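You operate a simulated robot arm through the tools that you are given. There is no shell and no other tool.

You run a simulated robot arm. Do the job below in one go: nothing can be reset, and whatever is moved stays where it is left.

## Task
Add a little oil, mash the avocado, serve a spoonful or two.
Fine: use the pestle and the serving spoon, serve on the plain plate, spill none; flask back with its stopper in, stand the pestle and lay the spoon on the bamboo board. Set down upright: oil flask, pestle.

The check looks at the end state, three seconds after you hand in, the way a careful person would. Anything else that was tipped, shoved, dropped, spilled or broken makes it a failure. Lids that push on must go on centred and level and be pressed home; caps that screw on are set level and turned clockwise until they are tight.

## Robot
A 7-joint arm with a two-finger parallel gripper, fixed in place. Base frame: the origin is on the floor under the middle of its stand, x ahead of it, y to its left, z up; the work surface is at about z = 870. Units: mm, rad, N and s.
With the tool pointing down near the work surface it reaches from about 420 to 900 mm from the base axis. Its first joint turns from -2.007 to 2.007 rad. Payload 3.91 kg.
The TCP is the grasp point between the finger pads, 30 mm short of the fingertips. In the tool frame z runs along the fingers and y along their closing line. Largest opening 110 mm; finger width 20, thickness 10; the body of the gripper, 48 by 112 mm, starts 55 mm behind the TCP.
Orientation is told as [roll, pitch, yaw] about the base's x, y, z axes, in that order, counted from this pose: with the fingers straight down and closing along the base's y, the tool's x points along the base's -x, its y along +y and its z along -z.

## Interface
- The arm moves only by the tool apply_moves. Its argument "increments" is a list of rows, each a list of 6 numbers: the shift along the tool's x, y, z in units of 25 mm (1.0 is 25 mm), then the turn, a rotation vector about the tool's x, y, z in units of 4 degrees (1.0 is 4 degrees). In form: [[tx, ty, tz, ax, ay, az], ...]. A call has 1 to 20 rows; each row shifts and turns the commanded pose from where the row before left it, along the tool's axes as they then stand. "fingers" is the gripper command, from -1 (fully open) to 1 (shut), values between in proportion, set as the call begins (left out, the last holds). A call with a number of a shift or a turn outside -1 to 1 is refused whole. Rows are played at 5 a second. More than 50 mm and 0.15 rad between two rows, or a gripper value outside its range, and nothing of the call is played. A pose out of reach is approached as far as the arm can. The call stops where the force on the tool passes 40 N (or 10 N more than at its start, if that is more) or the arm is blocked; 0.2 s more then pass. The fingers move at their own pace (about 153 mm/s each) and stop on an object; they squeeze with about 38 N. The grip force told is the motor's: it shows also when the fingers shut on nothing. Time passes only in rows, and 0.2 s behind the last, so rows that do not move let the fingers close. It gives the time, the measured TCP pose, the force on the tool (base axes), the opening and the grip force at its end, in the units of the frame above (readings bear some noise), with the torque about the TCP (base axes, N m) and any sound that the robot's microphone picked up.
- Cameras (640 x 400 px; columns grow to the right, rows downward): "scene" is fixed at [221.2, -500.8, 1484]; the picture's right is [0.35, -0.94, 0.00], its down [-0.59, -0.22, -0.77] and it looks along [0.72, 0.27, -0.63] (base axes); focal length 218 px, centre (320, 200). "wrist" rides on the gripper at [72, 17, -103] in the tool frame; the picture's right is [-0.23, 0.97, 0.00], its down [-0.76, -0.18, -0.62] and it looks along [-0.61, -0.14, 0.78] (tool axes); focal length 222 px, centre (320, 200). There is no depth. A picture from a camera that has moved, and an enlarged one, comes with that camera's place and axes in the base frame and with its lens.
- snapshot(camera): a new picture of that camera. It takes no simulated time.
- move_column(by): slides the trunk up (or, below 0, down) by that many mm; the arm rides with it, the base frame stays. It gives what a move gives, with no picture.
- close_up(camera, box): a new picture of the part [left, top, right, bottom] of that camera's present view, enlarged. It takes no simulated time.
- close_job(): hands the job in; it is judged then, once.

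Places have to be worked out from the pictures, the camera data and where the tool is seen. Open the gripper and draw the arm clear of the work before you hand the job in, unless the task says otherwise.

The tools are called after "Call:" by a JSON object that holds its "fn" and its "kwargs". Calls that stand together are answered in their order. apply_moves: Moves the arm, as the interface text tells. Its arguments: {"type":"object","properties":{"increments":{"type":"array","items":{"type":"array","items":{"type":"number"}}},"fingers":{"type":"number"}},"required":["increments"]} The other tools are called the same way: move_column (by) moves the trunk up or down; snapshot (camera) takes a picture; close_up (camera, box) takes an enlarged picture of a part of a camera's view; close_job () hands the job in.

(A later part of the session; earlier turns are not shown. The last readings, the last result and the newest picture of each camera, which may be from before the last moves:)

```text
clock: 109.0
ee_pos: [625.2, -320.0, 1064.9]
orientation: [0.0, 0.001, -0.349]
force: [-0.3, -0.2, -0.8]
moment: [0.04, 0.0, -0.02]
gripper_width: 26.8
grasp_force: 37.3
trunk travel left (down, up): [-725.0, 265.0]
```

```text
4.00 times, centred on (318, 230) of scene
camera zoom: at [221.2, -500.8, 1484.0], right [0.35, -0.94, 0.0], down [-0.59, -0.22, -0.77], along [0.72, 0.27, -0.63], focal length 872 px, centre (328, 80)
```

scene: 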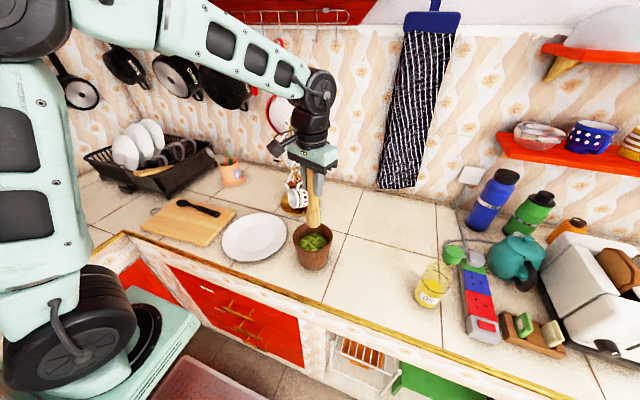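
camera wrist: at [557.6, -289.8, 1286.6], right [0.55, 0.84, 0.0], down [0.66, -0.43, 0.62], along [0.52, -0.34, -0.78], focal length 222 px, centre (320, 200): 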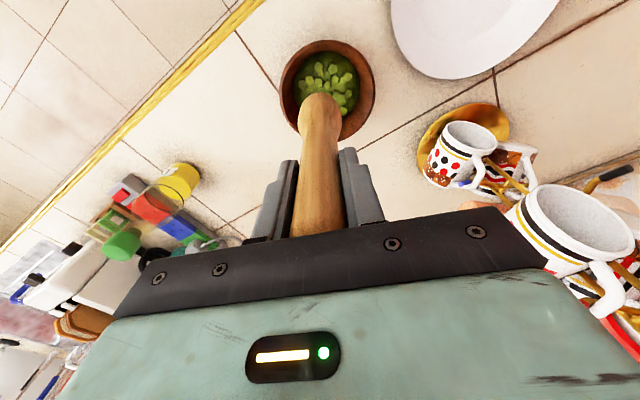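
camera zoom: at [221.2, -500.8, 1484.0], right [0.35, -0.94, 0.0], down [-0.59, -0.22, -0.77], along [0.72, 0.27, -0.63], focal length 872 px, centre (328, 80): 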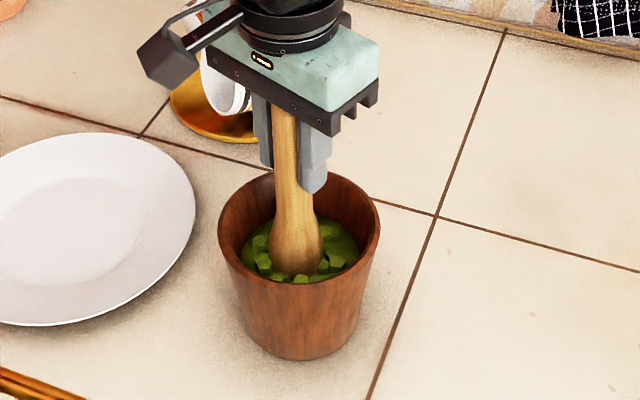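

The head is sinking into the mash without resistance. I go on down toward the bowl's floor in small steps.

Call:
{"fn": "apply_moves", "kwargs": {"increments": [[0, 0, 0.2, 0, 0, 0], [0, 0, 0.2, 0, 0, 0], [0, 0, 0.2, 0, 0, 0], [0, 0, 0.2, 0, 0, 0], [0, 0, 0, 0, 0, 0]]}}

Call:
{"fn": "close_up", "kwargs": {"camera": "scene", "box": [270, 180, 366, 280]}}

```text
clock: 110.2
ee_pos: [625.3, -322.2, 1045.3]
orientation: [-0.001, -0.001, -0.35]
force: [-0.3, -0.1, -1.9]
moment: [0.0, 0.01, -0.02]
gripper_width: 26.4
grasp_force: 38.0
trunk travel left (down, up): [-725.0, 265.0]
```

```text
4.00 times, centred on (318, 230) of scene
camera zoom: at [221.2, -500.8, 1484.0], right [0.35, -0.94, 0.0], down [-0.59, -0.22, -0.77], along [0.72, 0.27, -0.63], focal length 872 px, centre (328, 80)
```

zoom: 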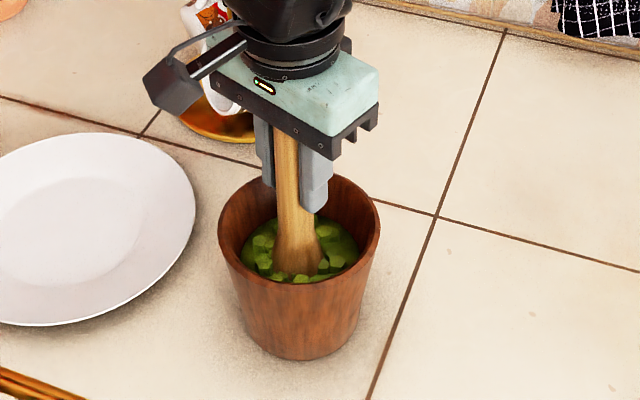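

Still free. I continue in 2.5 mm steps to find the floor.

Call:
{"fn": "apply_moves", "kwargs": {"increments": [[0, 0, 0.1, 0, 0, 0], [0, 0, 0.1, 0, 0, 0], [0, 0, 0.1, 0, 0, 0], [0, 0, 0.1, 0, 0, 0], [0, 0, 0, 0, 0, 0]]}}

```text
clock: 111.3
ee_pos: [626.1, -321.3, 1037.4]
orientation: [0.0, -0.005, -0.349]
force: [0.7, -1.4, 30.9]
moment: [-0.26, -0.16, 0.01]
gripper_width: 27.0
grasp_force: 38.0
trunk travel left (down, up): [-725.0, 265.0]
```

The pestle reached the bowl's floor (31 N), foot at about z≈895. I lift 30 mm, centre, and work a pattern of mashing strokes stopping just above the floor.

Call:
{"fn": "apply_moves", "kwargs": {"increments": [[0, 0, -0.6, 0, 0, 0], [0, 0, -0.6, 0, 0, 0], [0.04, -0.16, 0, 0, 0, 0], [0, 0.33, 0, 0, 0, 0], [0, 0, 0.5, 0, 0, 0], [0, 0, 0.5, 0, 0, 0], [0, 0, -0.5, 0, 0, 0], [0, 0, -0.5, 0, 0, 0], [0, -0.66, 0, 0, 0, 0], [0, 0, 0.5, 0, 0, 0], [0, 0, 0.5, 0, 0, 0], [0, 0, -0.5, 0, 0, 0], [0, 0, -0.5, 0, 0, 0], [0.33, 0.33, 0, 0, 0, 0], [0, 0, 0.5, 0, 0, 0], [0, 0, 0.5, 0, 0, 0], [0, 0, -0.5, 0, 0, 0], [0, 0, -0.5, 0, 0, 0], [0, 0, 0, 0, 0, 0]]}}

Call:
{"fn": "close_up", "kwargs": {"camera": "scene", "box": [270, 180, 366, 280]}}

Call:
{"fn": "close_up", "kwargs": {"camera": "wrist", "box": [240, 20, 420, 180]}}

```text
clock: 115.3
ee_pos: [614.1, -322.4, 1065.0]
orientation: [0.0, -0.001, -0.35]
force: [0.6, 0.4, -0.3]
moment: [0.01, -0.01, 0.01]
gripper_width: 26.1
grasp_force: 38.1
trunk travel left (down, up): [-725.0, 265.0]
```

```text
4.00 times, centred on (318, 230) of scene
camera zoom: at [221.2, -500.8, 1484.0], right [0.35, -0.94, 0.0], down [-0.59, -0.22, -0.77], along [0.72, 0.27, -0.63], focal length 872 px, centre (328, 80)
```

zoom: 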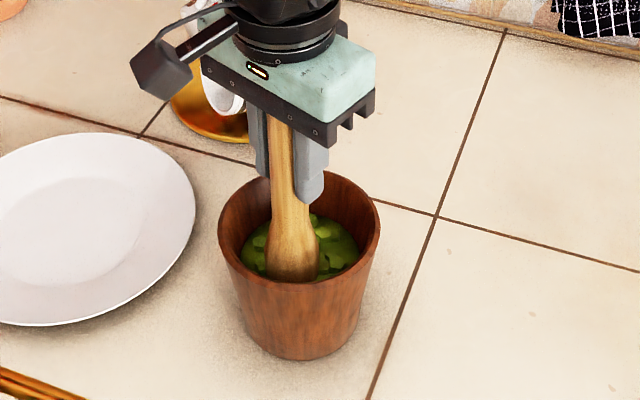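

```text
2.50 times, centred on (330, 100) of wrist
camera zoom: at [552.6, -282.0, 1168.6], right [0.55, 0.84, 0.0], down [0.66, -0.43, 0.62], along [0.52, -0.34, -0.78], focal length 555 px, centre (295, 450)
```

zoom: 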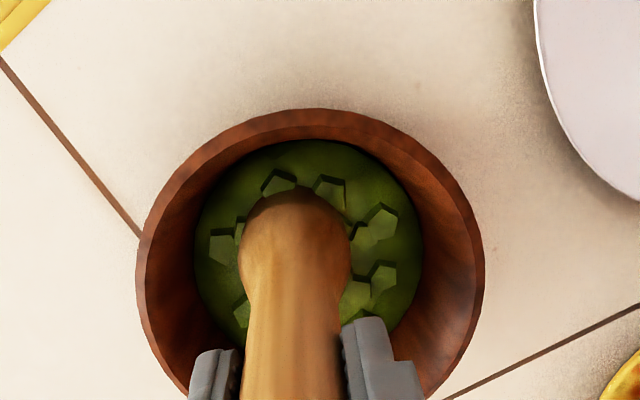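

The chunks look partly sunk and flattened. I continue with more strokes in other spots, lightly touching the floor.

Call:
{"fn": "apply_moves", "kwargs": {"increments": [[-0.33, -0.1, 0, 0, 0, 0], [-0.33, 0.1, 0, 0, 0, 0], [0, 0, 0.52, 0, 0, 0], [0, 0, 0.52, 0, 0, 0], [0, 0, -0.52, 0, 0, 0], [0, 0, -0.52, 0, 0, 0], [0.33, 0, 0, 0, 0, 0], [0, 0, 0.54, 0, 0, 0], [0, 0, 0.54, 0, 0, 0], [0, 0, -0.54, 0, 0, 0], [0, 0, -0.54, 0, 0, 0], [0.2, 0.25, 0, 0, 0, 0], [0, 0, 0.52, 0, 0, 0], [0, 0, 0.52, 0, 0, 0], [0, 0, -0.52, 0, 0, 0], [0, 0, -0.52, 0, 0, 0], [-0.4, -0.5, 0, 0, 0, 0], [0, 0, 0.52, 0, 0, 0], [0, 0, 0.52, 0, 0, 0], [0, 0, -1, 0, 0, 0]]}}

Call:
{"fn": "close_up", "kwargs": {"camera": "wrist", "box": [240, 20, 420, 180]}}

Call:
{"fn": "close_up", "kwargs": {"camera": "scene", "box": [270, 180, 366, 280]}}

```text
clock: 119.5
ee_pos: [624.6, -331.7, 1065.2]
orientation: [0.0, 0.0, -0.349]
force: [0.0, -0.6, -1.4]
moment: [0.0, 0.03, -0.04]
gripper_width: 26.7
grasp_force: 38.6
trunk travel left (down, up): [-725.0, 265.0]
```

```text
2.50 times, centred on (330, 100) of wrist
camera zoom: at [562.2, -291.3, 1169.2], right [0.55, 0.84, 0.0], down [0.66, -0.43, 0.62], along [0.52, -0.34, -0.78], focal length 555 px, centre (295, 450)
```

zoom: 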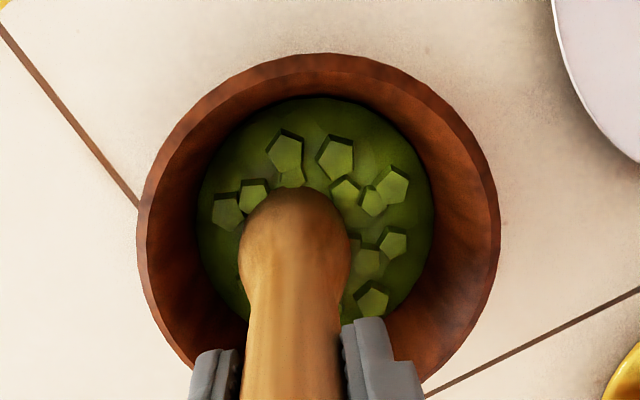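

```text
4.00 times, centred on (318, 230) of scene
camera zoom: at [221.2, -500.8, 1484.0], right [0.35, -0.94, 0.0], down [-0.59, -0.22, -0.77], along [0.72, 0.27, -0.63], focal length 872 px, centre (328, 80)
```

zoom: 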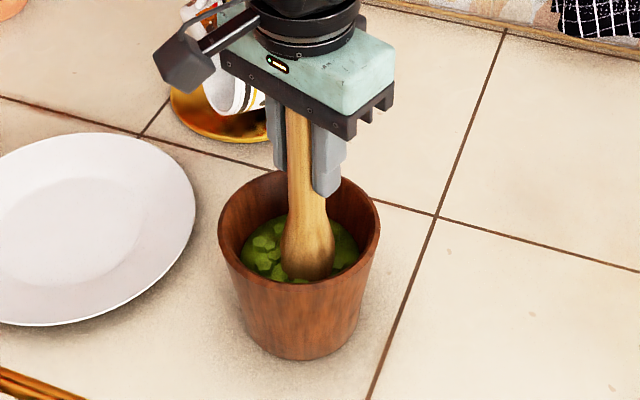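

Chunks still show. I lift the pestle out of the mash to judge its state.

Call:
{"fn": "apply_moves", "kwargs": {"increments": [[0, 0, -0.6, 0, 0, 0], [0, 0, -0.6, 0, 0, 0], [0, 0, -0.6, 0, 0, 0], [0, 0, -0.6, 0, 0, 0], [0, 0, -0.6, 0, 0, 0], [0, 0, 0, 0, 0, 0]]}}

Call:
{"fn": "close_up", "kwargs": {"camera": "scene", "box": [280, 200, 352, 260]}}

Call:
{"fn": "close_up", "kwargs": {"camera": "wrist", "box": [260, 30, 400, 150]}}

```text
clock: 121.0
ee_pos: [623.3, -332.6, 1139.9]
orientation: [-0.001, 0.001, -0.349]
force: [-0.6, 0.5, -1.7]
moment: [0.02, 0.0, 0.01]
gripper_width: 26.5
grasp_force: 38.0
trunk travel left (down, up): [-725.0, 265.0]
```

```text
6.67 times, centred on (316, 230) of scene
camera zoom: at [221.2, -500.8, 1484.0], right [0.35, -0.94, 0.0], down [-0.59, -0.22, -0.77], along [0.72, 0.27, -0.63], focal length 1453 px, centre (347, 0)
```

zoom: 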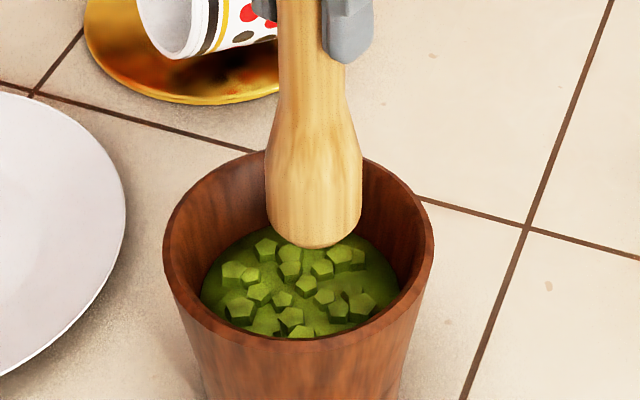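

```text
3.33 times, centred on (330, 90) of wrist
camera zoom: at [562.2, -292.8, 1243.5], right [0.55, 0.84, 0.0], down [0.66, -0.43, 0.62], along [0.52, -0.34, -0.78], focal length 740 px, centre (287, 567)
```

zoom: 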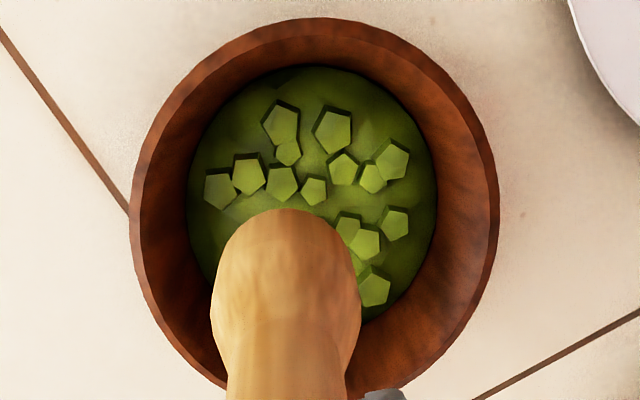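

The chunks are lower than before but still there, so more mashing is needed. I do full-depth strokes from above the surface to the floor, at several spots.

Call:
{"fn": "apply_moves", "kwargs": {"increments": [[0.1, 0.29, 0.6, 0, 0, 0], [0, 0, 0.6, 0, 0, 0], [0, 0, 0.95, 0, 0, 0], [0, 0, 0.95, 0, 0, 0], [0, 0, 0.92, 0, 0, 0], [0, 0, -0.94, 0, 0, 0], [0, 0, -0.94, 0, 0, 0], [0, 0.36, -0.94, 0, 0, 0], [0, 0, 0.94, 0, 0, 0], [0, 0, 0.94, 0, 0, 0], [0, 0, 0.92, 0, 0, 0], [0, 0, -0.93, 0, 0, 0], [0, 0, -0.93, 0, 0, 0], [0, -0.72, -0.94, 0, 0, 0], [0, 0, 0.94, 0, 0, 0], [0, 0, 0.94, 0, 0, 0], [0, 0, 0.92, 0, 0, 0], [0, 0, -0.93, 0, 0, 0], [0, 0, -0.93, 0, 0, 0], [0.36, 0.36, -0.94, 0, 0, 0]]}}

Call:
{"fn": "close_up", "kwargs": {"camera": "wrist", "box": [260, 30, 400, 150]}}

Call:
{"fn": "close_up", "kwargs": {"camera": "scene", "box": [280, 200, 352, 260]}}

```text
clock: 125.2
ee_pos: [616.7, -322.3, 1106.8]
orientation: [0.0, 0.0, -0.35]
force: [0.3, -0.1, -1.9]
moment: [-0.01, 0.0, 0.01]
gripper_width: 26.4
grasp_force: 38.5
trunk travel left (down, up): [-725.0, 265.0]
```

```text
3.33 times, centred on (330, 90) of wrist
camera zoom: at [554.1, -282.3, 1211.1], right [0.55, 0.84, 0.0], down [0.66, -0.43, 0.62], along [0.52, -0.34, -0.78], focal length 740 px, centre (287, 567)
```

zoom: 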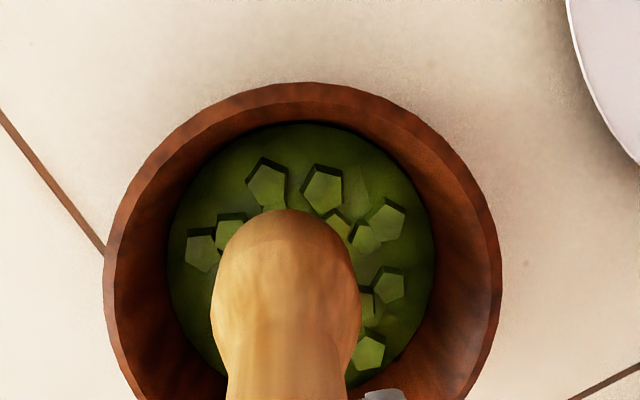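

```text
6.67 times, centred on (316, 230) of scene
camera zoom: at [221.2, -500.8, 1484.0], right [0.35, -0.94, 0.0], down [-0.59, -0.22, -0.77], along [0.72, 0.27, -0.63], focal length 1453 px, centre (347, 0)
```

zoom: 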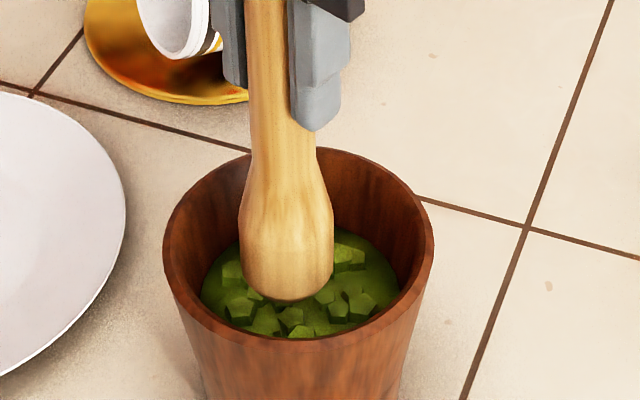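

The chunks changed little with light strokes, so firm pressing seems to matter. I press down to the floor here with about 20 N and read the force.

Call:
{"fn": "apply_moves", "kwargs": {"increments": [[0, 0, 0.98, 0, 0, 0], [0, 0, 0.98, 0, 0, 0], [0, 0, 0.98, 0, 0, 0], [0, 0, 0, 0, 0, 0]]}}

Call:
{"fn": "close_up", "kwargs": {"camera": "scene", "box": [280, 200, 352, 260]}}

```text
clock: 126.2
ee_pos: [617.3, -322.7, 1036.3]
orientation: [0.001, -0.003, -0.348]
force: [-5.1, 2.0, 28.1]
moment: [0.22, 0.51, -0.01]
gripper_width: 26.7
grasp_force: 37.8
trunk travel left (down, up): [-725.0, 265.0]
```

```text
6.67 times, centred on (316, 230) of scene
camera zoom: at [221.2, -500.8, 1484.0], right [0.35, -0.94, 0.0], down [-0.59, -0.22, -0.77], along [0.72, 0.27, -0.63], focal length 1453 px, centre (347, 0)
```

zoom: 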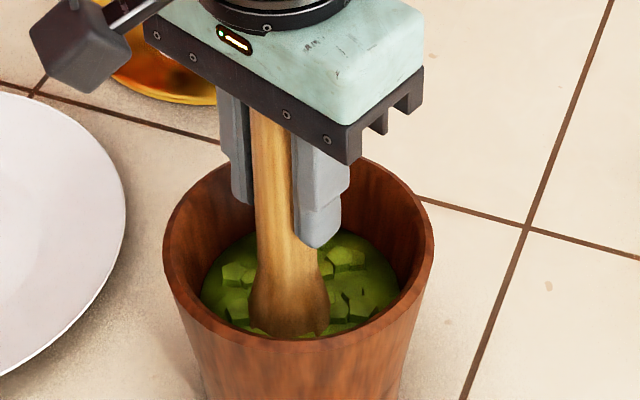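

A firm 28 N press. I do a series of such firm presses at different spots.

Call:
{"fn": "apply_moves", "kwargs": {"increments": [[0, 0, -0.56, 0, 0, 0], [-0.33, 0, -0.56, 0, 0, 0], [0, 0, 0.55, 0, 0, 0], [0, 0, 0.55, 0, 0, 0], [0, 0, 0, 0, 0, 0], [0, 0, -0.56, 0, 0, 0], [-0.33, 0, -0.56, 0, 0, 0], [0, 0, 0.56, 0, 0, 0], [0, 0, 0.56, 0, 0, 0], [0, 0, 0, 0, 0, 0], [0, 0, -0.56, 0, 0, 0], [0.33, 0.33, -0.56, 0, 0, 0], [0, 0, 0.56, 0, 0, 0], [0, 0, 0.56, 0, 0, 0], [0, 0, 0, 0, 0, 0], [0, 0, -0.56, 0, 0, 0], [0, -0.66, -0.56, 0, 0, 0], [0, 0, 0.56, 0, 0, 0], [0, 0, 0.56, 0, 0, 0], [0, 0, 0, 0, 0, 0]]}}

Call:
{"fn": "close_up", "kwargs": {"camera": "scene", "box": [280, 200, 352, 260]}}

Call:
{"fn": "close_up", "kwargs": {"camera": "wrist", "box": [260, 30, 400, 150]}}

```text
clock: 130.3
ee_pos: [621.6, -333.1, 1035.9]
orientation: [-0.001, 0.001, -0.349]
force: [-2.4, 1.3, 9.6]
moment: [0.1, 0.15, 0.05]
gripper_width: 26.5
grasp_force: 38.0
trunk travel left (down, up): [-725.0, 265.0]
```

```text
6.67 times, centred on (316, 230) of scene
camera zoom: at [221.2, -500.8, 1484.0], right [0.35, -0.94, 0.0], down [-0.59, -0.22, -0.77], along [0.72, 0.27, -0.63], focal length 1453 px, centre (347, 0)
```

zoom: 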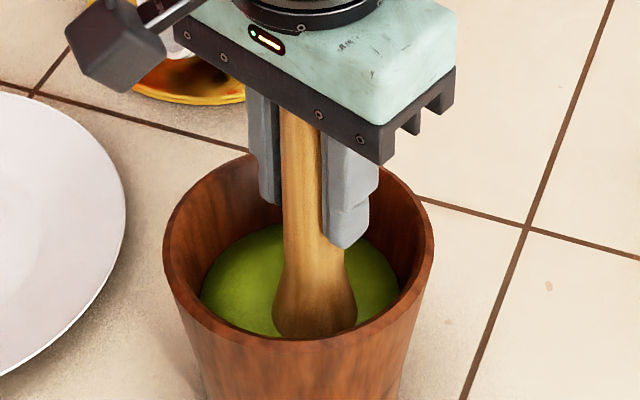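

```text
3.33 times, centred on (330, 90) of wrist
camera zoom: at [559.0, -293.1, 1140.1], right [0.55, 0.84, 0.0], down [0.65, -0.43, 0.62], along [0.52, -0.34, -0.78], focal length 740 px, centre (287, 567)
```

zoom: 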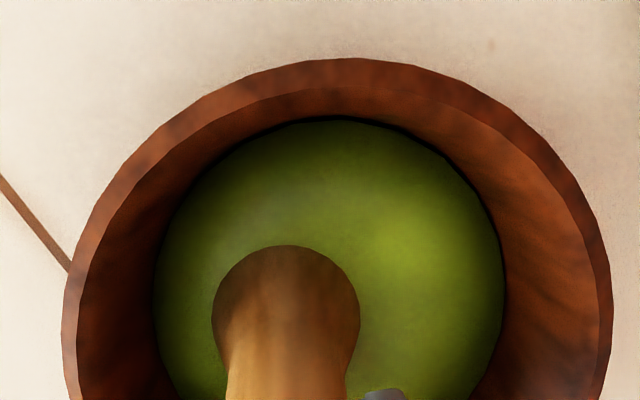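

The avocado is now smoothly mashed. I lift the pestle out along the bowl's middle and hold it above the bowl to see if anything clings or drips.

Call:
{"fn": "apply_moves", "kwargs": {"increments": [[0, 0.2, -0.4, 0, 0, 0], [0, 0.1, -0.6, 0, 0, 0], [0, 0, -0.7, 0, 0, 0], [0, 0, -0.7, 0, 0, 0], [0, 0, -0.7, 0, 0, 0], [0, 0, -0.7, 0, 0, 0], [0, 0, -0.7, 0, 0, 0], [0, 0, 0, 0, 0, 0], [0, 0, 0, 0, 0, 0], [0, 0, 0, 0, 0, 0], [0, 0, 0, 0, 0, 0], [0, 0, 0, 0, 0, 0]]}}

Call:
{"fn": "close_up", "kwargs": {"camera": "scene", "box": [275, 170, 371, 270]}}

Call:
{"fn": "close_up", "kwargs": {"camera": "wrist", "box": [260, 30, 400, 150]}}

```text
clock: 132.9
ee_pos: [623.9, -325.4, 1148.9]
orientation: [0.001, -0.003, -0.349]
force: [-0.4, 0.4, -1.8]
moment: [0.03, 0.02, 0.03]
gripper_width: 26.4
grasp_force: 38.6
trunk travel left (down, up): [-725.0, 265.0]
```

```text
4.00 times, centred on (323, 220) of scene
camera zoom: at [221.2, -500.8, 1484.0], right [0.35, -0.94, 0.0], down [-0.59, -0.22, -0.77], along [0.72, 0.27, -0.63], focal length 872 px, centre (308, 120)
```

zoom: 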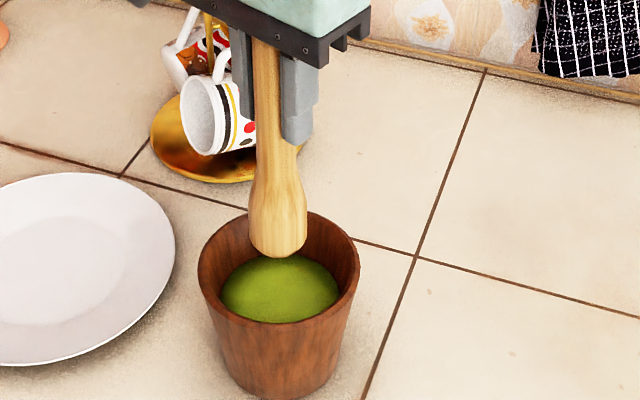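

```text
3.33 times, centred on (330, 90) of wrist
camera zoom: at [561.3, -285.4, 1252.3], right [0.55, 0.84, 0.0], down [0.66, -0.43, 0.62], along [0.52, -0.34, -0.78], focal length 740 px, centre (287, 567)
```

zoom: 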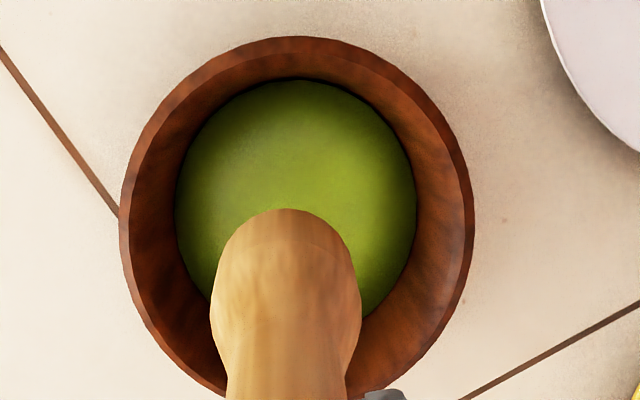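

The pestle is clean and the mash smooth. Now I look closely at the board to choose the standing spot for the pestle.

Call:
{"fn": "close_up", "kwargs": {"camera": "scene", "box": [135, 180, 245, 260]}}

Call:
{"fn": "snapshot", "kwargs": {"camera": "scene"}}

```text
5.00 times, centred on (190, 220) of scene
camera zoom: at [221.2, -500.8, 1484.0], right [0.35, -0.94, 0.0], down [-0.59, -0.22, -0.77], along [0.72, 0.27, -0.63], focal length 1090 px, centre (970, 100)
```

zoom: 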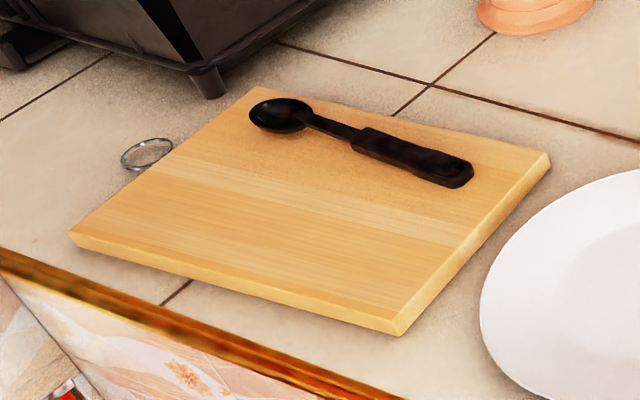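

```text
taken
```

scene: 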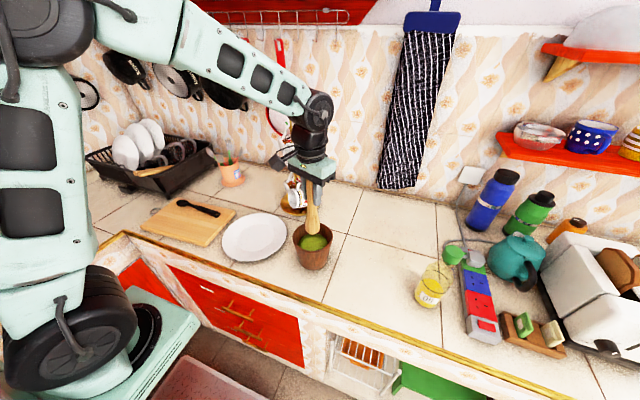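

Board corners come out near (536,39), (718,50), (698,343), (515,330), with the spoon lying along its back part. I'll stand the pestle at about (560,280). First raise, yaw by +32°, and travel half-way over.

Call:
{"fn": "apply_moves", "kwargs": {"increments": [[0, 0, -1, 0, 0, 0], [0, 0, -1, 0, 0, 0], [0, 0, 0, 0, 0, -1], [0, 0, 0, 0, 0, -1], [0, 0, 0, 0, 0, -1], [0, 0, 0, 0, 0, -1], [0, 0, 0, 0, 0, -1], [0, 0, 0, 0, 0, -1], [0, 0, 0, 0, 0, -1], [0, 0, 0, 0, 0, -1], [0, 0, 0, 0, 0, 0]]}}

Call:
{"fn": "apply_moves", "kwargs": {"increments": [[-0.0973, 0.931, 0, 0, 0, 0], [-0.0973, 0.931, 0, 0, 0, 0], [-0.0973, 0.931, 0, 0, 0, 0], [-0.0973, 0.931, 0, 0, 0, 0], [-0.0973, 0.931, 0, 0, 0, 0], [-0.0973, 0.931, 0, 0, 0, 0], [-0.0973, 0.931, 0, 0, 0, 0], [-0.0973, 0.931, 0, 0, 0, 0], [-0.0973, 0.931, 0, 0, 0, 0], [-0.0973, 0.931, 0, 0, 0, 0], [-0.0973, 0.931, 0, 0, 0, 0], [-0.0973, 0.931, 0, 0, 0, 0], [-0.0973, 0.931, 0, 0, 0, 0], [0, 0, 0, 0, 0, 0]]}}

Call:
{"fn": "snapshot", "kwargs": {"camera": "scene"}}

Call:
{"fn": "snapshot", "kwargs": {"camera": "wrist"}}

```text
clock: 135.3
ee_pos: [623.7, -324.4, 1198.7]
orientation: [-0.001, 0.0, 0.211]
force: [-0.3, 0.1, -2.3]
moment: [0.0, -0.02, -0.03]
gripper_width: 26.6
grasp_force: 38.0
trunk travel left (down, up): [-725.0, 265.0]
```

```text
clock: 138.3
ee_pos: [590.0, -20.5, 1198.2]
orientation: [-0.001, -0.001, 0.21]
force: [-0.7, -0.9, -1.2]
moment: [0.0, 0.01, 0.02]
gripper_width: 26.3
grasp_force: 37.9
trunk travel left (down, up): [-725.0, 265.0]
```

```text
taken
```

scene: 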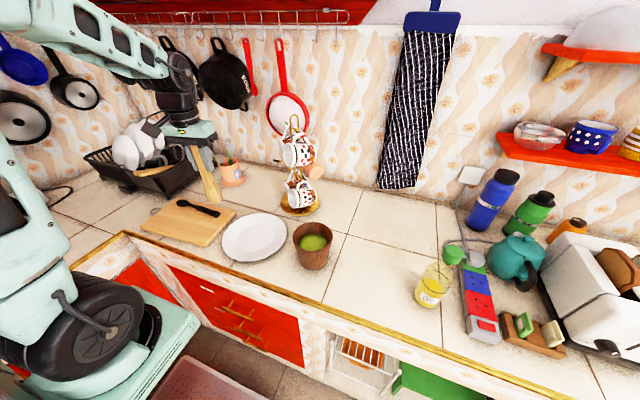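

```text
taken
camera wrist: at [516.0, -20.5, 1301.8], right [0.02, 1.0, 0.0], down [0.78, -0.02, 0.62], along [0.62, -0.01, -0.78], focal length 222 px, centre (320, 200)
```

wrist: 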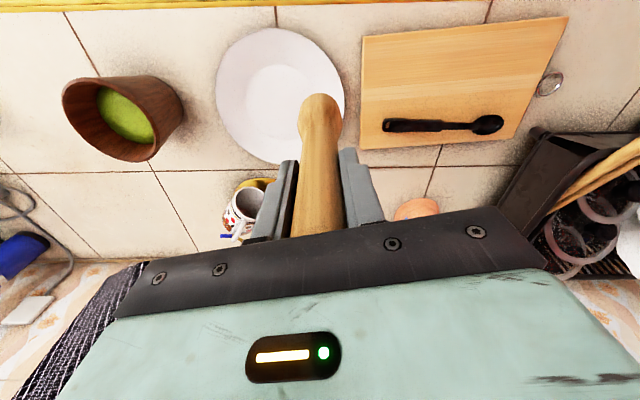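

From here the wrist camera sees the board and spoon well; I enlarge that.

Call:
{"fn": "close_up", "kwargs": {"camera": "wrist", "box": [345, 0, 585, 160]}}

```text
2.50 times, centred on (465, 80) of wrist
camera zoom: at [516.0, -20.5, 1301.8], right [0.02, 1.0, 0.0], down [0.78, -0.02, 0.62], along [0.62, -0.01, -0.78], focal length 555 px, centre (-42, 500)
```

zoom: 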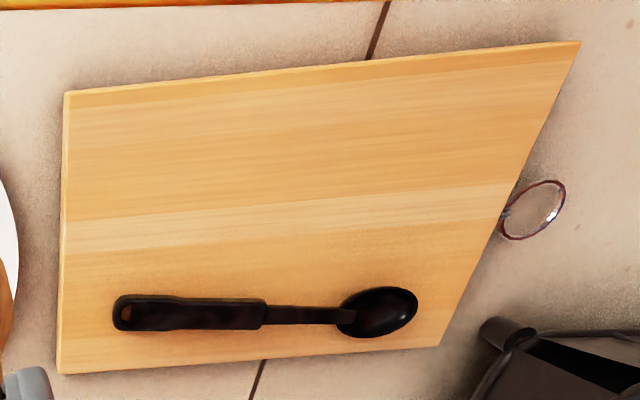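

The wrist view gives board corners (536,45), (519,338), (703,352), (717,56) and the spoon along y≈92–313 at x≈669. I carry the pestle on to above (560,285).

Call:
{"fn": "apply_moves", "kwargs": {"increments": [[-0.098, 0.871, 0, 0, 0, 0], [-0.098, 0.871, 0, 0, 0, 0], [-0.098, 0.871, 0, 0, 0, 0], [-0.098, 0.871, 0, 0, 0, 0], [-0.098, 0.871, 0, 0, 0, 0], [-0.098, 0.871, 0, 0, 0, 0], [-0.098, 0.871, 0, 0, 0, 0], [-0.098, 0.871, 0, 0, 0, 0], [-0.098, 0.871, 0, 0, 0, 0], [-0.098, 0.871, 0, 0, 0, 0], [-0.098, 0.871, 0, 0, 0, 0], [-0.098, 0.871, 0, 0, 0, 0], [-0.098, 0.871, 0, 0, 0, 0], [-0.098, 0.871, 0, 0, 0, 0], [0, 0, 0, 0, 0, 0]]}}

Call:
{"fn": "snapshot", "kwargs": {"camera": "scene"}}

Call:
{"fn": "snapshot", "kwargs": {"camera": "wrist"}}

```text
clock: 141.6
ee_pos: [562.6, 282.5, 1196.0]
orientation: [0.0, -0.002, 0.21]
force: [-0.4, 0.9, -2.2]
moment: [0.0, -0.02, -0.02]
gripper_width: 26.3
grasp_force: 38.1
trunk travel left (down, up): [-725.0, 265.0]
```

```text
taken
```

scene: 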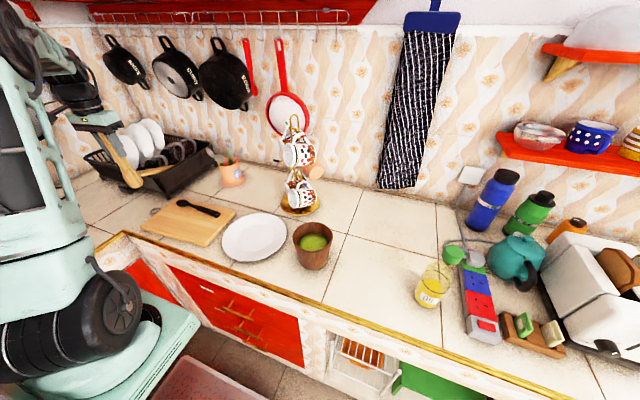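

```text
taken
camera wrist: at [487.8, 284.1, 1301.1], right [0.02, 1.0, 0.0], down [0.78, -0.02, 0.62], along [0.62, -0.01, -0.78], focal length 222 px, centre (320, 200)
```

wrist: 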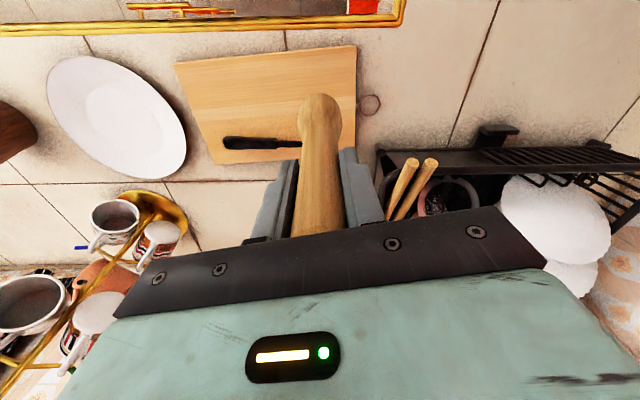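

The pestle hangs over the free front-left area of the board. I descend to a few millimetres above the expected contact height.

Call:
{"fn": "apply_moves", "kwargs": {"increments": [[0, 0, 0.9, 0, 0, 0], [0, 0, 0.9, 0, 0, 0], [0, 0, 0.9, 0, 0, 0], [0, 0, 0.9, 0, 0, 0], [0, 0, 0.9, 0, 0, 0], [0, 0, 0.9, 0, 0, 0], [0, 0, 0.6, 0, 0, 0], [0, 0, 0, 0, 0, 0]]}}

Call:
{"fn": "snapshot", "kwargs": {"camera": "wrist"}}

Call:
{"fn": "close_up", "kwargs": {"camera": "scene", "box": [60, 130, 250, 270]}}

```text
clock: 143.3
ee_pos: [562.8, 284.6, 1048.3]
orientation: [0.0, -0.001, 0.209]
force: [0.2, -0.2, -0.4]
moment: [0.0, 0.01, 0.0]
gripper_width: 26.5
grasp_force: 38.3
trunk travel left (down, up): [-725.0, 265.0]
```

```text
taken
camera wrist: at [488.0, 283.8, 1152.0], right [0.02, 1.0, 0.0], down [0.78, -0.01, 0.62], along [0.62, -0.01, -0.78], focal length 222 px, centre (320, 200)
```

wrist: 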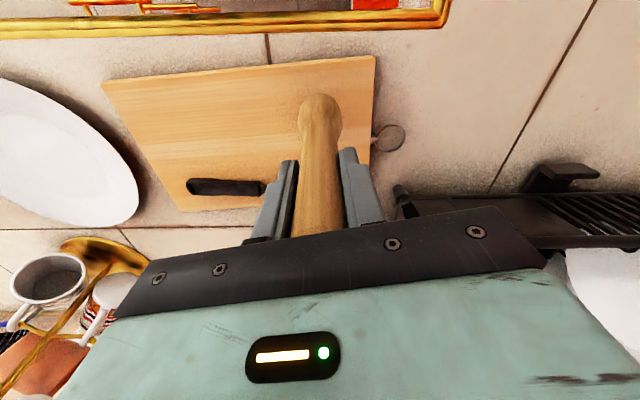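

```text
2.86 times, centred on (155, 200) of scene
camera zoom: at [221.2, -500.8, 1484.0], right [0.35, -0.94, 0.0], down [-0.59, -0.22, -0.77], along [0.72, 0.27, -0.63], focal length 623 px, centre (791, 200)
```

zoom: 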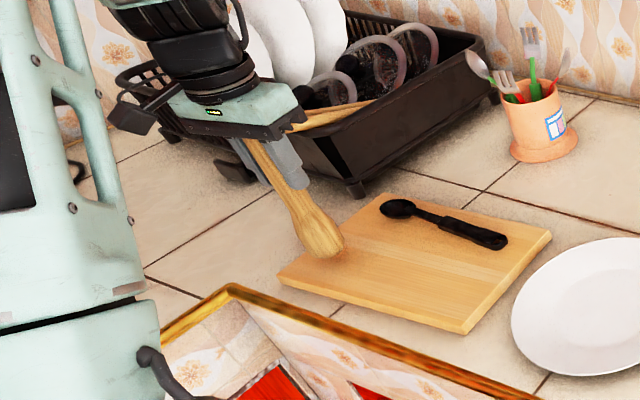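

About 15 mm remain. I lower slowly, watching for contact.

Call:
{"fn": "apply_moves", "kwargs": {"increments": [[0, 0, 0.2, 0, 0, 0], [0, 0, 0.2, 0, 0, 0], [0, 0, 0.12, 0, 0, 0], [0, 0, 0, 0, 0, 0], [0, 0, 0, 0, 0, 0]]}}

```text
clock: 144.6
ee_pos: [561.8, 283.1, 1036.8]
orientation: [-0.001, 0.001, 0.208]
force: [-0.2, 0.0, -1.5]
moment: [-0.04, 0.02, -0.02]
gripper_width: 26.6
grasp_force: 38.2
trunk travel left (down, up): [-725.0, 265.0]
```

Call:
{"fn": "apply_moves", "kwargs": {"increments": [[0, 0, 0.06, 0, 0, 0], [0, 0, 0.06, 0, 0, 0], [0, 0, 0.06, 0, 0, 0], [0, 0, 0, 0, 0, 0], [0, 0, 0, 0, 0, 0]]}}

Call:
{"fn": "close_up", "kwargs": {"camera": "scene", "box": [110, 160, 230, 250]}}

```text
clock: 145.8
ee_pos: [561.1, 283.8, 1030.3]
orientation: [0.0, -0.001, 0.211]
force: [0.3, 0.5, -1.7]
moment: [0.0, 0.01, 0.0]
gripper_width: 26.3
grasp_force: 38.2
trunk travel left (down, up): [-725.0, 265.0]
```

```text
4.44 times, centred on (170, 205) of scene
camera zoom: at [221.2, -500.8, 1484.0], right [0.35, -0.94, 0.0], down [-0.59, -0.22, -0.77], along [0.72, 0.27, -0.63], focal length 969 px, centre (987, 178)
```

zoom: 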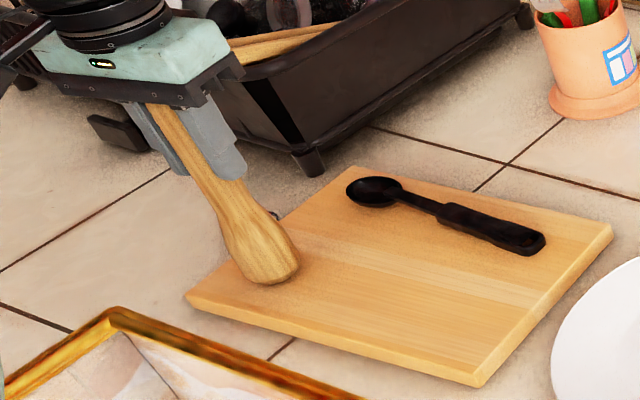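

Very near the board, no contact yet. I continue in 1 mm steps.

Call:
{"fn": "apply_moves", "kwargs": {"increments": [[0, 0, 0.04, 0, 0, 0], [0, 0, 0.04, 0, 0, 0], [0, 0, 0, 0, 0, 0], [0, 0, 0, 0, 0, 0]]}}

```text
clock: 146.8
ee_pos: [561.9, 283.2, 1027.2]
orientation: [0.001, 0.001, 0.21]
force: [0.1, 0.5, -1.5]
moment: [0.01, 0.02, 0.02]
gripper_width: 26.2
grasp_force: 37.7
trunk travel left (down, up): [-725.0, 265.0]
```

Call:
{"fn": "apply_moves", "kwargs": {"increments": [[0, 0, 0.04, 0, 0, 0], [0, 0, 0.04, 0, 0, 0], [0, 0, 0, 0, 0, 0], [0, 0, 0, 0, 0, 0]]}}

```text
clock: 147.8
ee_pos: [561.6, 283.2, 1026.9]
orientation: [0.0, 0.001, 0.209]
force: [-0.5, -0.4, -0.5]
moment: [0.02, -0.01, 0.01]
gripper_width: 26.3
grasp_force: 38.3
trunk travel left (down, up): [-725.0, 265.0]
```

Still free at about 1026.5. I lower on in 1 mm steps.

Call:
{"fn": "apply_moves", "kwargs": {"increments": [[0, 0, 0.04, 0, 0, 0], [0, 0, 0.04, 0, 0, 0], [0, 0, 0, 0, 0, 0], [0, 0, 0, 0, 0, 0]]}}

Call:
{"fn": "close_up", "kwargs": {"camera": "scene", "box": [130, 185, 190, 230]}}

```text
clock: 148.8
ee_pos: [562.6, 284.3, 1026.3]
orientation: [0.003, -0.003, 0.21]
force: [-1.2, -4.7, 23.2]
moment: [-0.47, -0.01, -0.05]
gripper_width: 26.6
grasp_force: 37.5
trunk travel left (down, up): [-725.0, 265.0]
```

```text
8.89 times, centred on (160, 208) of scene
camera zoom: at [221.2, -500.8, 1484.0], right [0.35, -0.94, 0.0], down [-0.59, -0.22, -0.77], along [0.72, 0.27, -0.63], focal length 1937 px, centre (1742, 133)
```

zoom: 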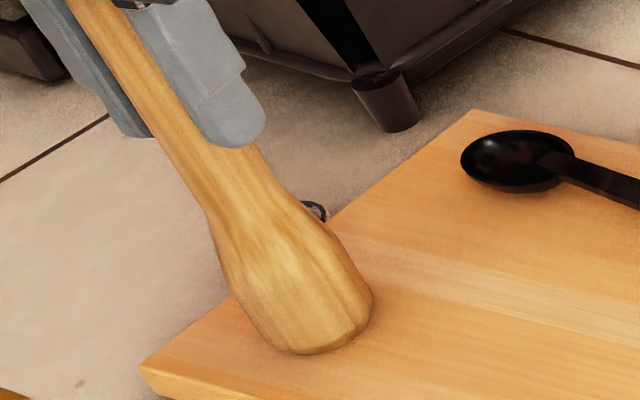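

Contact at 23 N. I ease up by 0.8 mm so it rests lightly, then read again.

Call:
{"fn": "apply_moves", "kwargs": {"increments": [[0, 0, -0.032, 0, 0, 0], [0, 0, 0, 0, 0, 0], [0, 0, 0, 0, 0, 0]]}}

```text
clock: 149.6
ee_pos: [561.4, 283.3, 1026.7]
orientation: [0.002, 0.0, 0.21]
force: [-1.7, -3.2, 31.0]
moment: [-0.31, -0.02, 0.0]
gripper_width: 26.3
grasp_force: 38.4
trunk travel left (down, up): [-725.0, 265.0]
```

The force settled at 31 N, so I ease up another 1.2 mm.

Call:
{"fn": "apply_moves", "kwargs": {"increments": [[0, 0, -0.048, 0, 0, 0], [0, 0, 0, 0, 0, 0], [0, 0, 0, 0, 0, 0]]}}

```text
clock: 150.3
ee_pos: [560.9, 282.7, 1026.4]
orientation: [0.0, -0.002, 0.211]
force: [-0.3, 1.2, 15.0]
moment: [0.26, -0.2, 0.01]
gripper_width: 26.5
grasp_force: 37.8
trunk travel left (down, up): [-725.0, 265.0]
```

15 N now; 0.6 mm more up leaves a light contact, then I open the fingers.

Call:
{"fn": "apply_moves", "kwargs": {"increments": [[0, 0, -0.024, 0, 0, 0], [0, 0, 0, 0, 0, 0], [0, 0, 0, 0, 0, 0]]}}

Call:
{"fn": "close_up", "kwargs": {"camera": "wrist", "box": [250, 60, 400, 220]}}

```text
clock: 151.2
ee_pos: [562.0, 283.1, 1026.2]
orientation: [-0.002, 0.0, 0.209]
force: [-0.7, 2.0, 3.2]
moment: [0.26, 0.04, 0.03]
gripper_width: 26.3
grasp_force: 38.2
trunk travel left (down, up): [-725.0, 265.0]
```

```text
2.50 times, centred on (325, 140) of wrist
camera zoom: at [487.4, 284.3, 1130.2], right [0.02, 1.0, 0.0], down [0.78, -0.01, 0.62], along [0.62, -0.01, -0.78], focal length 555 px, centre (308, 350)
```

zoom: 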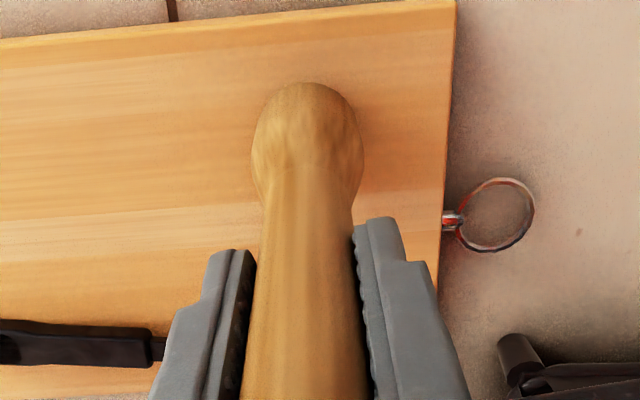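

Light contact (3 N). I open the fingers to about 60 mm and let the pestle stand.

Call:
{"fn": "apply_moves", "kwargs": {"increments": [[0, 0, 0, 0, 0, 0], [0, 0, 0, 0, 0, 0], [0, 0, 0, 0, 0, 0], [0, 0, 0, 0, 0, 0]], "fingers": -0.1}}

Call:
{"fn": "close_up", "kwargs": {"camera": "scene", "box": [90, 130, 210, 240]}}

Call:
{"fn": "snapshot", "kwargs": {"camera": "wrist"}}

```text
clock: 152.2
ee_pos: [561.8, 284.0, 1026.9]
orientation: [0.0, -0.001, 0.209]
force: [-1.1, 0.7, -0.7]
moment: [-0.01, 0.0, -0.04]
gripper_width: 60.5
grasp_force: 0.0
trunk travel left (down, up): [-725.0, 265.0]
```

```text
3.64 times, centred on (150, 185) of scene
camera zoom: at [221.2, -500.8, 1484.0], right [0.35, -0.94, 0.0], down [-0.59, -0.22, -0.77], along [0.72, 0.27, -0.63], focal length 793 px, centre (938, 254)
```

zoom: 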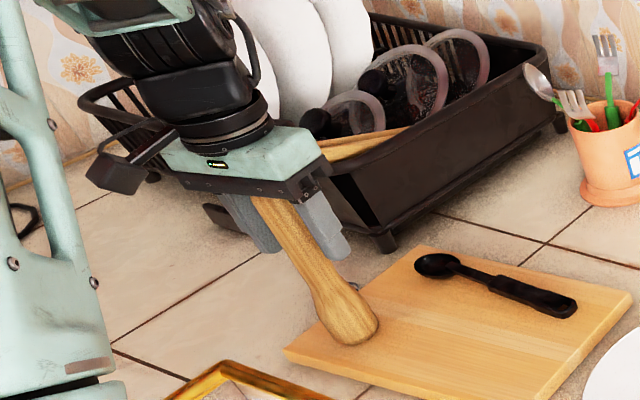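

```text
taken
camera wrist: at [487.7, 284.4, 1130.7], right [0.02, 1.0, 0.0], down [0.78, -0.01, 0.62], along [0.62, -0.01, -0.78], focal length 222 px, centre (320, 200)
```

wrist: 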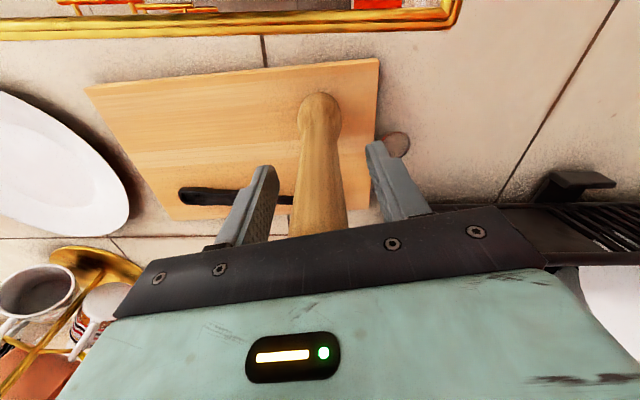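

The pestle stands on its own. I rise straight up off it.

Call:
{"fn": "apply_moves", "kwargs": {"increments": [[0, 0, -0.4, 0, 0, 0], [0, 0, -0.8, 0, 0, 0], [0, 0, -1, 0, 0, 0], [0, 0, -1, 0, 0, 0], [0, 0, -1, 0, 0, 0], [0, 0, -1, 0, 0, 0], [0, 0, -1, 0, 0, 0], [0, 0, -1, 0, 0, 0], [0, 0, 0, 0, 0, 0]]}}

Call:
{"fn": "snapshot", "kwargs": {"camera": "wrist"}}

Call:
{"fn": "close_up", "kwargs": {"camera": "scene", "box": [90, 130, 250, 260]}}

```text
clock: 154.2
ee_pos: [559.7, 283.5, 1210.4]
orientation: [-0.001, -0.001, 0.209]
force: [0.3, -0.4, -0.1]
moment: [-0.01, 0.0, -0.01]
gripper_width: 60.6
grasp_force: 0.0
trunk travel left (down, up): [-725.0, 265.0]
```

```text
taken
camera wrist: at [486.4, 284.3, 1313.3], right [0.02, 1.0, 0.0], down [0.78, -0.01, 0.62], along [0.62, -0.01, -0.78], focal length 222 px, centre (320, 200)
```

wrist: 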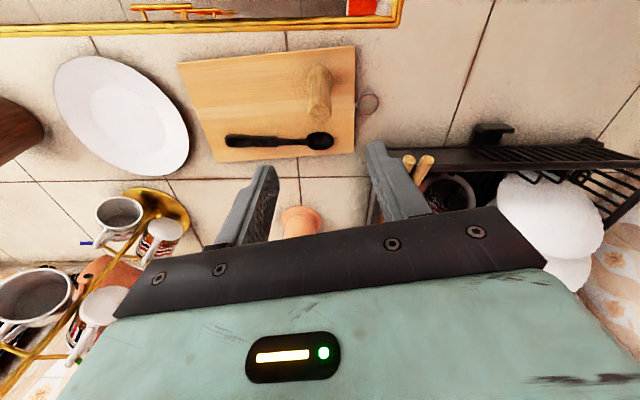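

```text
3.08 times, centred on (170, 195) of scene
camera zoom: at [221.2, -500.8, 1484.0], right [0.35, -0.94, 0.0], down [-0.59, -0.22, -0.77], along [0.72, 0.27, -0.63], focal length 671 px, centre (782, 215)
```

zoom: 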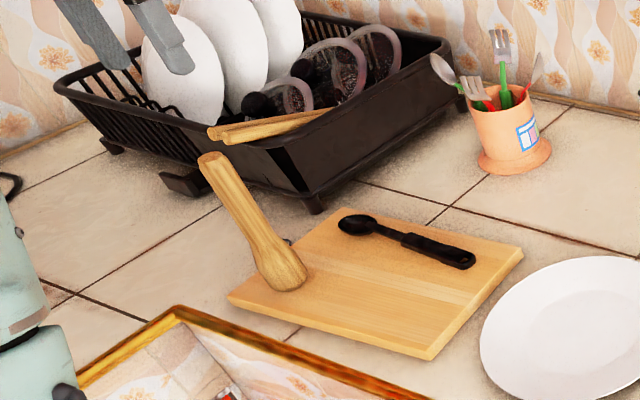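

The pestle stands upright on the board. Next the spoon: I rotate the tool to yaw +90° so the fingers can close across the handle.

Call:
{"fn": "apply_moves", "kwargs": {"increments": [[0, 0, 0, 0, 0, -1], [0, 0, 0, 0, 0, -1], [0, 0, 0, 0, 0, -1], [0, 0, 0, 0, 0, -1], [0, 0, 0, 0, 0, -1], [0, 0, 0, 0, 0, -1], [0, 0, 0, 0, 0, -1], [0, 0, 0, 0, 0, -1], [0, 0, 0, 0, 0, -1], [0, 0, 0, 0, 0, -1], [0, 0, 0, 0, 0, -1], [0, 0, 0, 0, 0, -1], [0, 0, 0, 0, 0, -1], [0, 0, 0, 0, 0, -1], [0, 0, 0, 0, 0, -1], [0, 0, 0, 0, 0, -1], [0, 0, 0, 0, 0, -1], [0, 0, 0, 0, 0, -1], [0, 0, 0, 0, 0, -1], [0, 0, 0, 0, 0, -0.5]]}}

Call:
{"fn": "snapshot", "kwargs": {"camera": "wrist"}}

Call:
{"fn": "snapshot", "kwargs": {"camera": "scene"}}

```text
clock: 158.3
ee_pos: [560.8, 283.5, 1205.7]
orientation: [0.0, 0.0, 1.572]
force: [-0.1, 0.4, -0.2]
moment: [0.02, 0.03, -0.02]
gripper_width: 60.6
grasp_force: 0.1
trunk travel left (down, up): [-725.0, 265.0]
```

```text
taken
camera wrist: at [545.6, 210.2, 1310.5], right [-0.97, 0.23, 0.0], down [0.18, 0.76, 0.62], along [0.14, 0.61, -0.78], focal length 222 px, centre (320, 200)
```

wrist: 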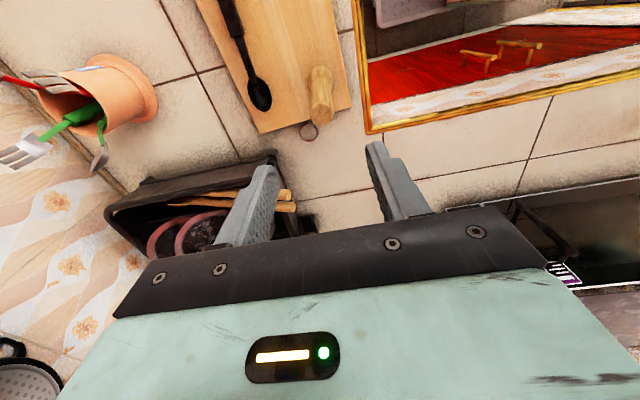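

```text
taken
```

scene: 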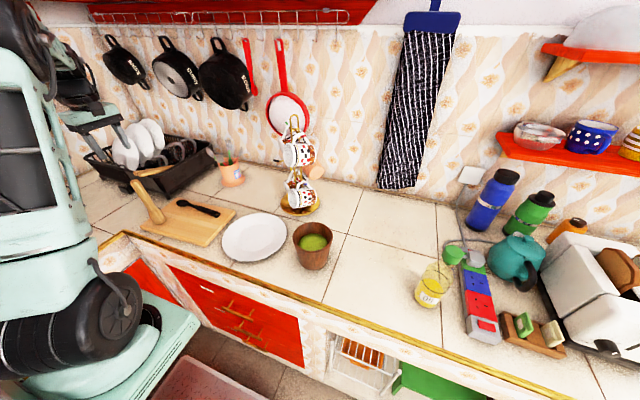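

Yaw 90° is reached. I move to above the spoon's handle, z≈1150.

Call:
{"fn": "apply_moves", "kwargs": {"increments": [[0.8175, -0.535, 0.1, 0, 0, 0], [0.8175, -0.535, 0.1, 0, 0, 0], [0.8175, -0.535, 0.2, 0, 0, 0], [0.8175, -0.535, 0.3, 0, 0, 0], [0.8175, -0.535, 0.4, 0, 0, 0], [0.8175, -0.535, 0.4, 0, 0, 0], [0.8175, -0.535, 0.4, 0, 0, 0], [0.8175, -0.535, 0.4, 0, 0, 0], [0, 0, 0, 0, 0, 0]]}}

Call:
{"fn": "snapshot", "kwargs": {"camera": "wrist"}}

Call:
{"fn": "close_up", "kwargs": {"camera": "wrist", "box": [220, 0, 420, 180]}}

```text
clock: 160.3
ee_pos: [668.2, 120.9, 1148.7]
orientation: [0.001, 0.0, 1.572]
force: [-0.6, 0.3, 0.1]
moment: [0.01, -0.01, 0.04]
gripper_width: 60.4
grasp_force: 0.0
trunk travel left (down, up): [-725.0, 265.0]
```

```text
taken
camera wrist: at [652.1, 48.3, 1253.1], right [-0.97, 0.23, 0.0], down [0.18, 0.76, 0.62], along [0.14, 0.61, -0.78], focal length 222 px, centre (320, 200)
```

wrist: 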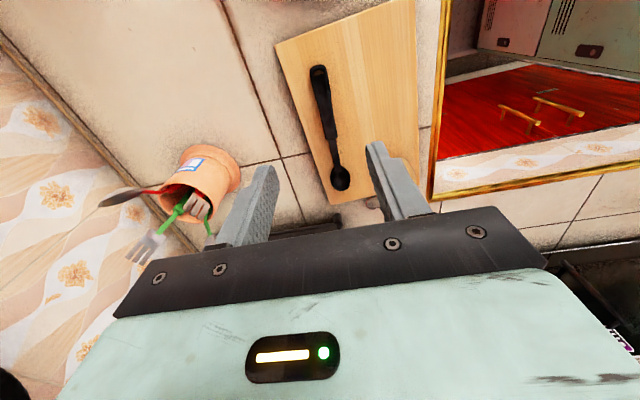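

```text
2.22 times, centred on (320, 90) of wrist
camera zoom: at [652.1, 48.3, 1253.1], right [-0.97, 0.23, 0.0], down [0.18, 0.76, 0.62], along [0.14, 0.61, -0.78], focal length 494 px, centre (320, 444)
```

zoom: 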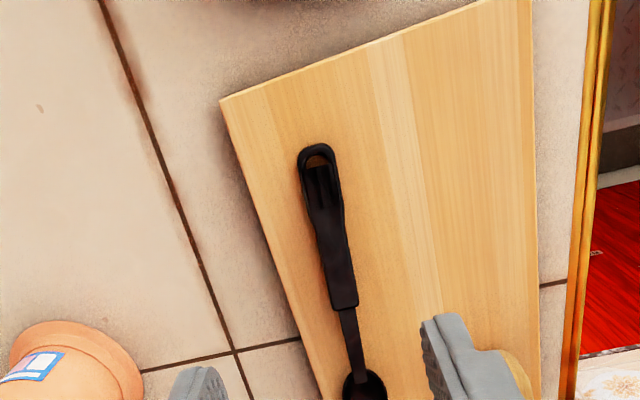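

The handle's axis runs at x≈667–668.5 from y≈96 to 199, and the board top is about z≈884. I pitch the tool by -20° (pointing toward the spoon's tip) and come down to a point 100 mm off the handle.

Call:
{"fn": "apply_moves", "kwargs": {"increments": [[0, 0, 0, 0, -1, 0], [0, 0, 0, 0, -1, 0], [0, 0, 0, 0, -1, 0], [0, 0, 0, 0, -1, 0], [0, 0, 0, 0, -1, 0], [0.409, 0.003, 0.823, 0, 0, 0], [0.409, 0.003, 0.823, 0, 0, 0], [0.409, 0.003, 0.823, 0, 0, 0], [0.409, 0.003, 0.823, 0, 0, 0], [0.409, 0.003, 0.823, 0, 0, 0], [0.409, 0.003, 0.823, 0, 0, 0], [0, 0, 0, 0, 0, 0]]}}

Call:
{"fn": "snapshot", "kwargs": {"camera": "wrist"}}

Call:
{"fn": "snapshot", "kwargs": {"camera": "scene"}}

```text
clock: 162.9
ee_pos: [669.6, 103.3, 1012.8]
orientation: [0.0, -0.351, 1.57]
force: [-0.4, 0.7, 0.5]
moment: [0.01, 0.0, 0.01]
gripper_width: 60.4
grasp_force: 0.1
trunk travel left (down, up): [-725.0, 265.0]
```

```text
taken
camera wrist: at [651.9, -0.2, 1086.2], right [-0.97, 0.21, 0.08], down [0.18, 0.5, 0.85], along [0.14, 0.84, -0.53], focal length 222 px, centre (320, 200)
```

wrist: 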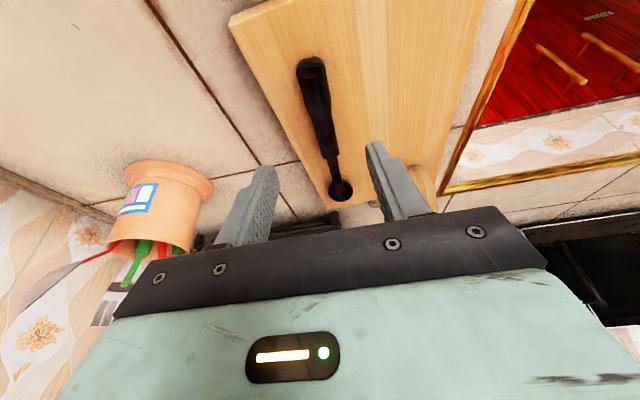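

```text
taken
```

scene: 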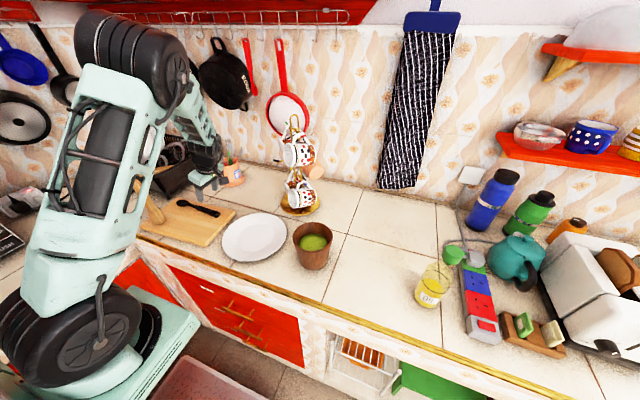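

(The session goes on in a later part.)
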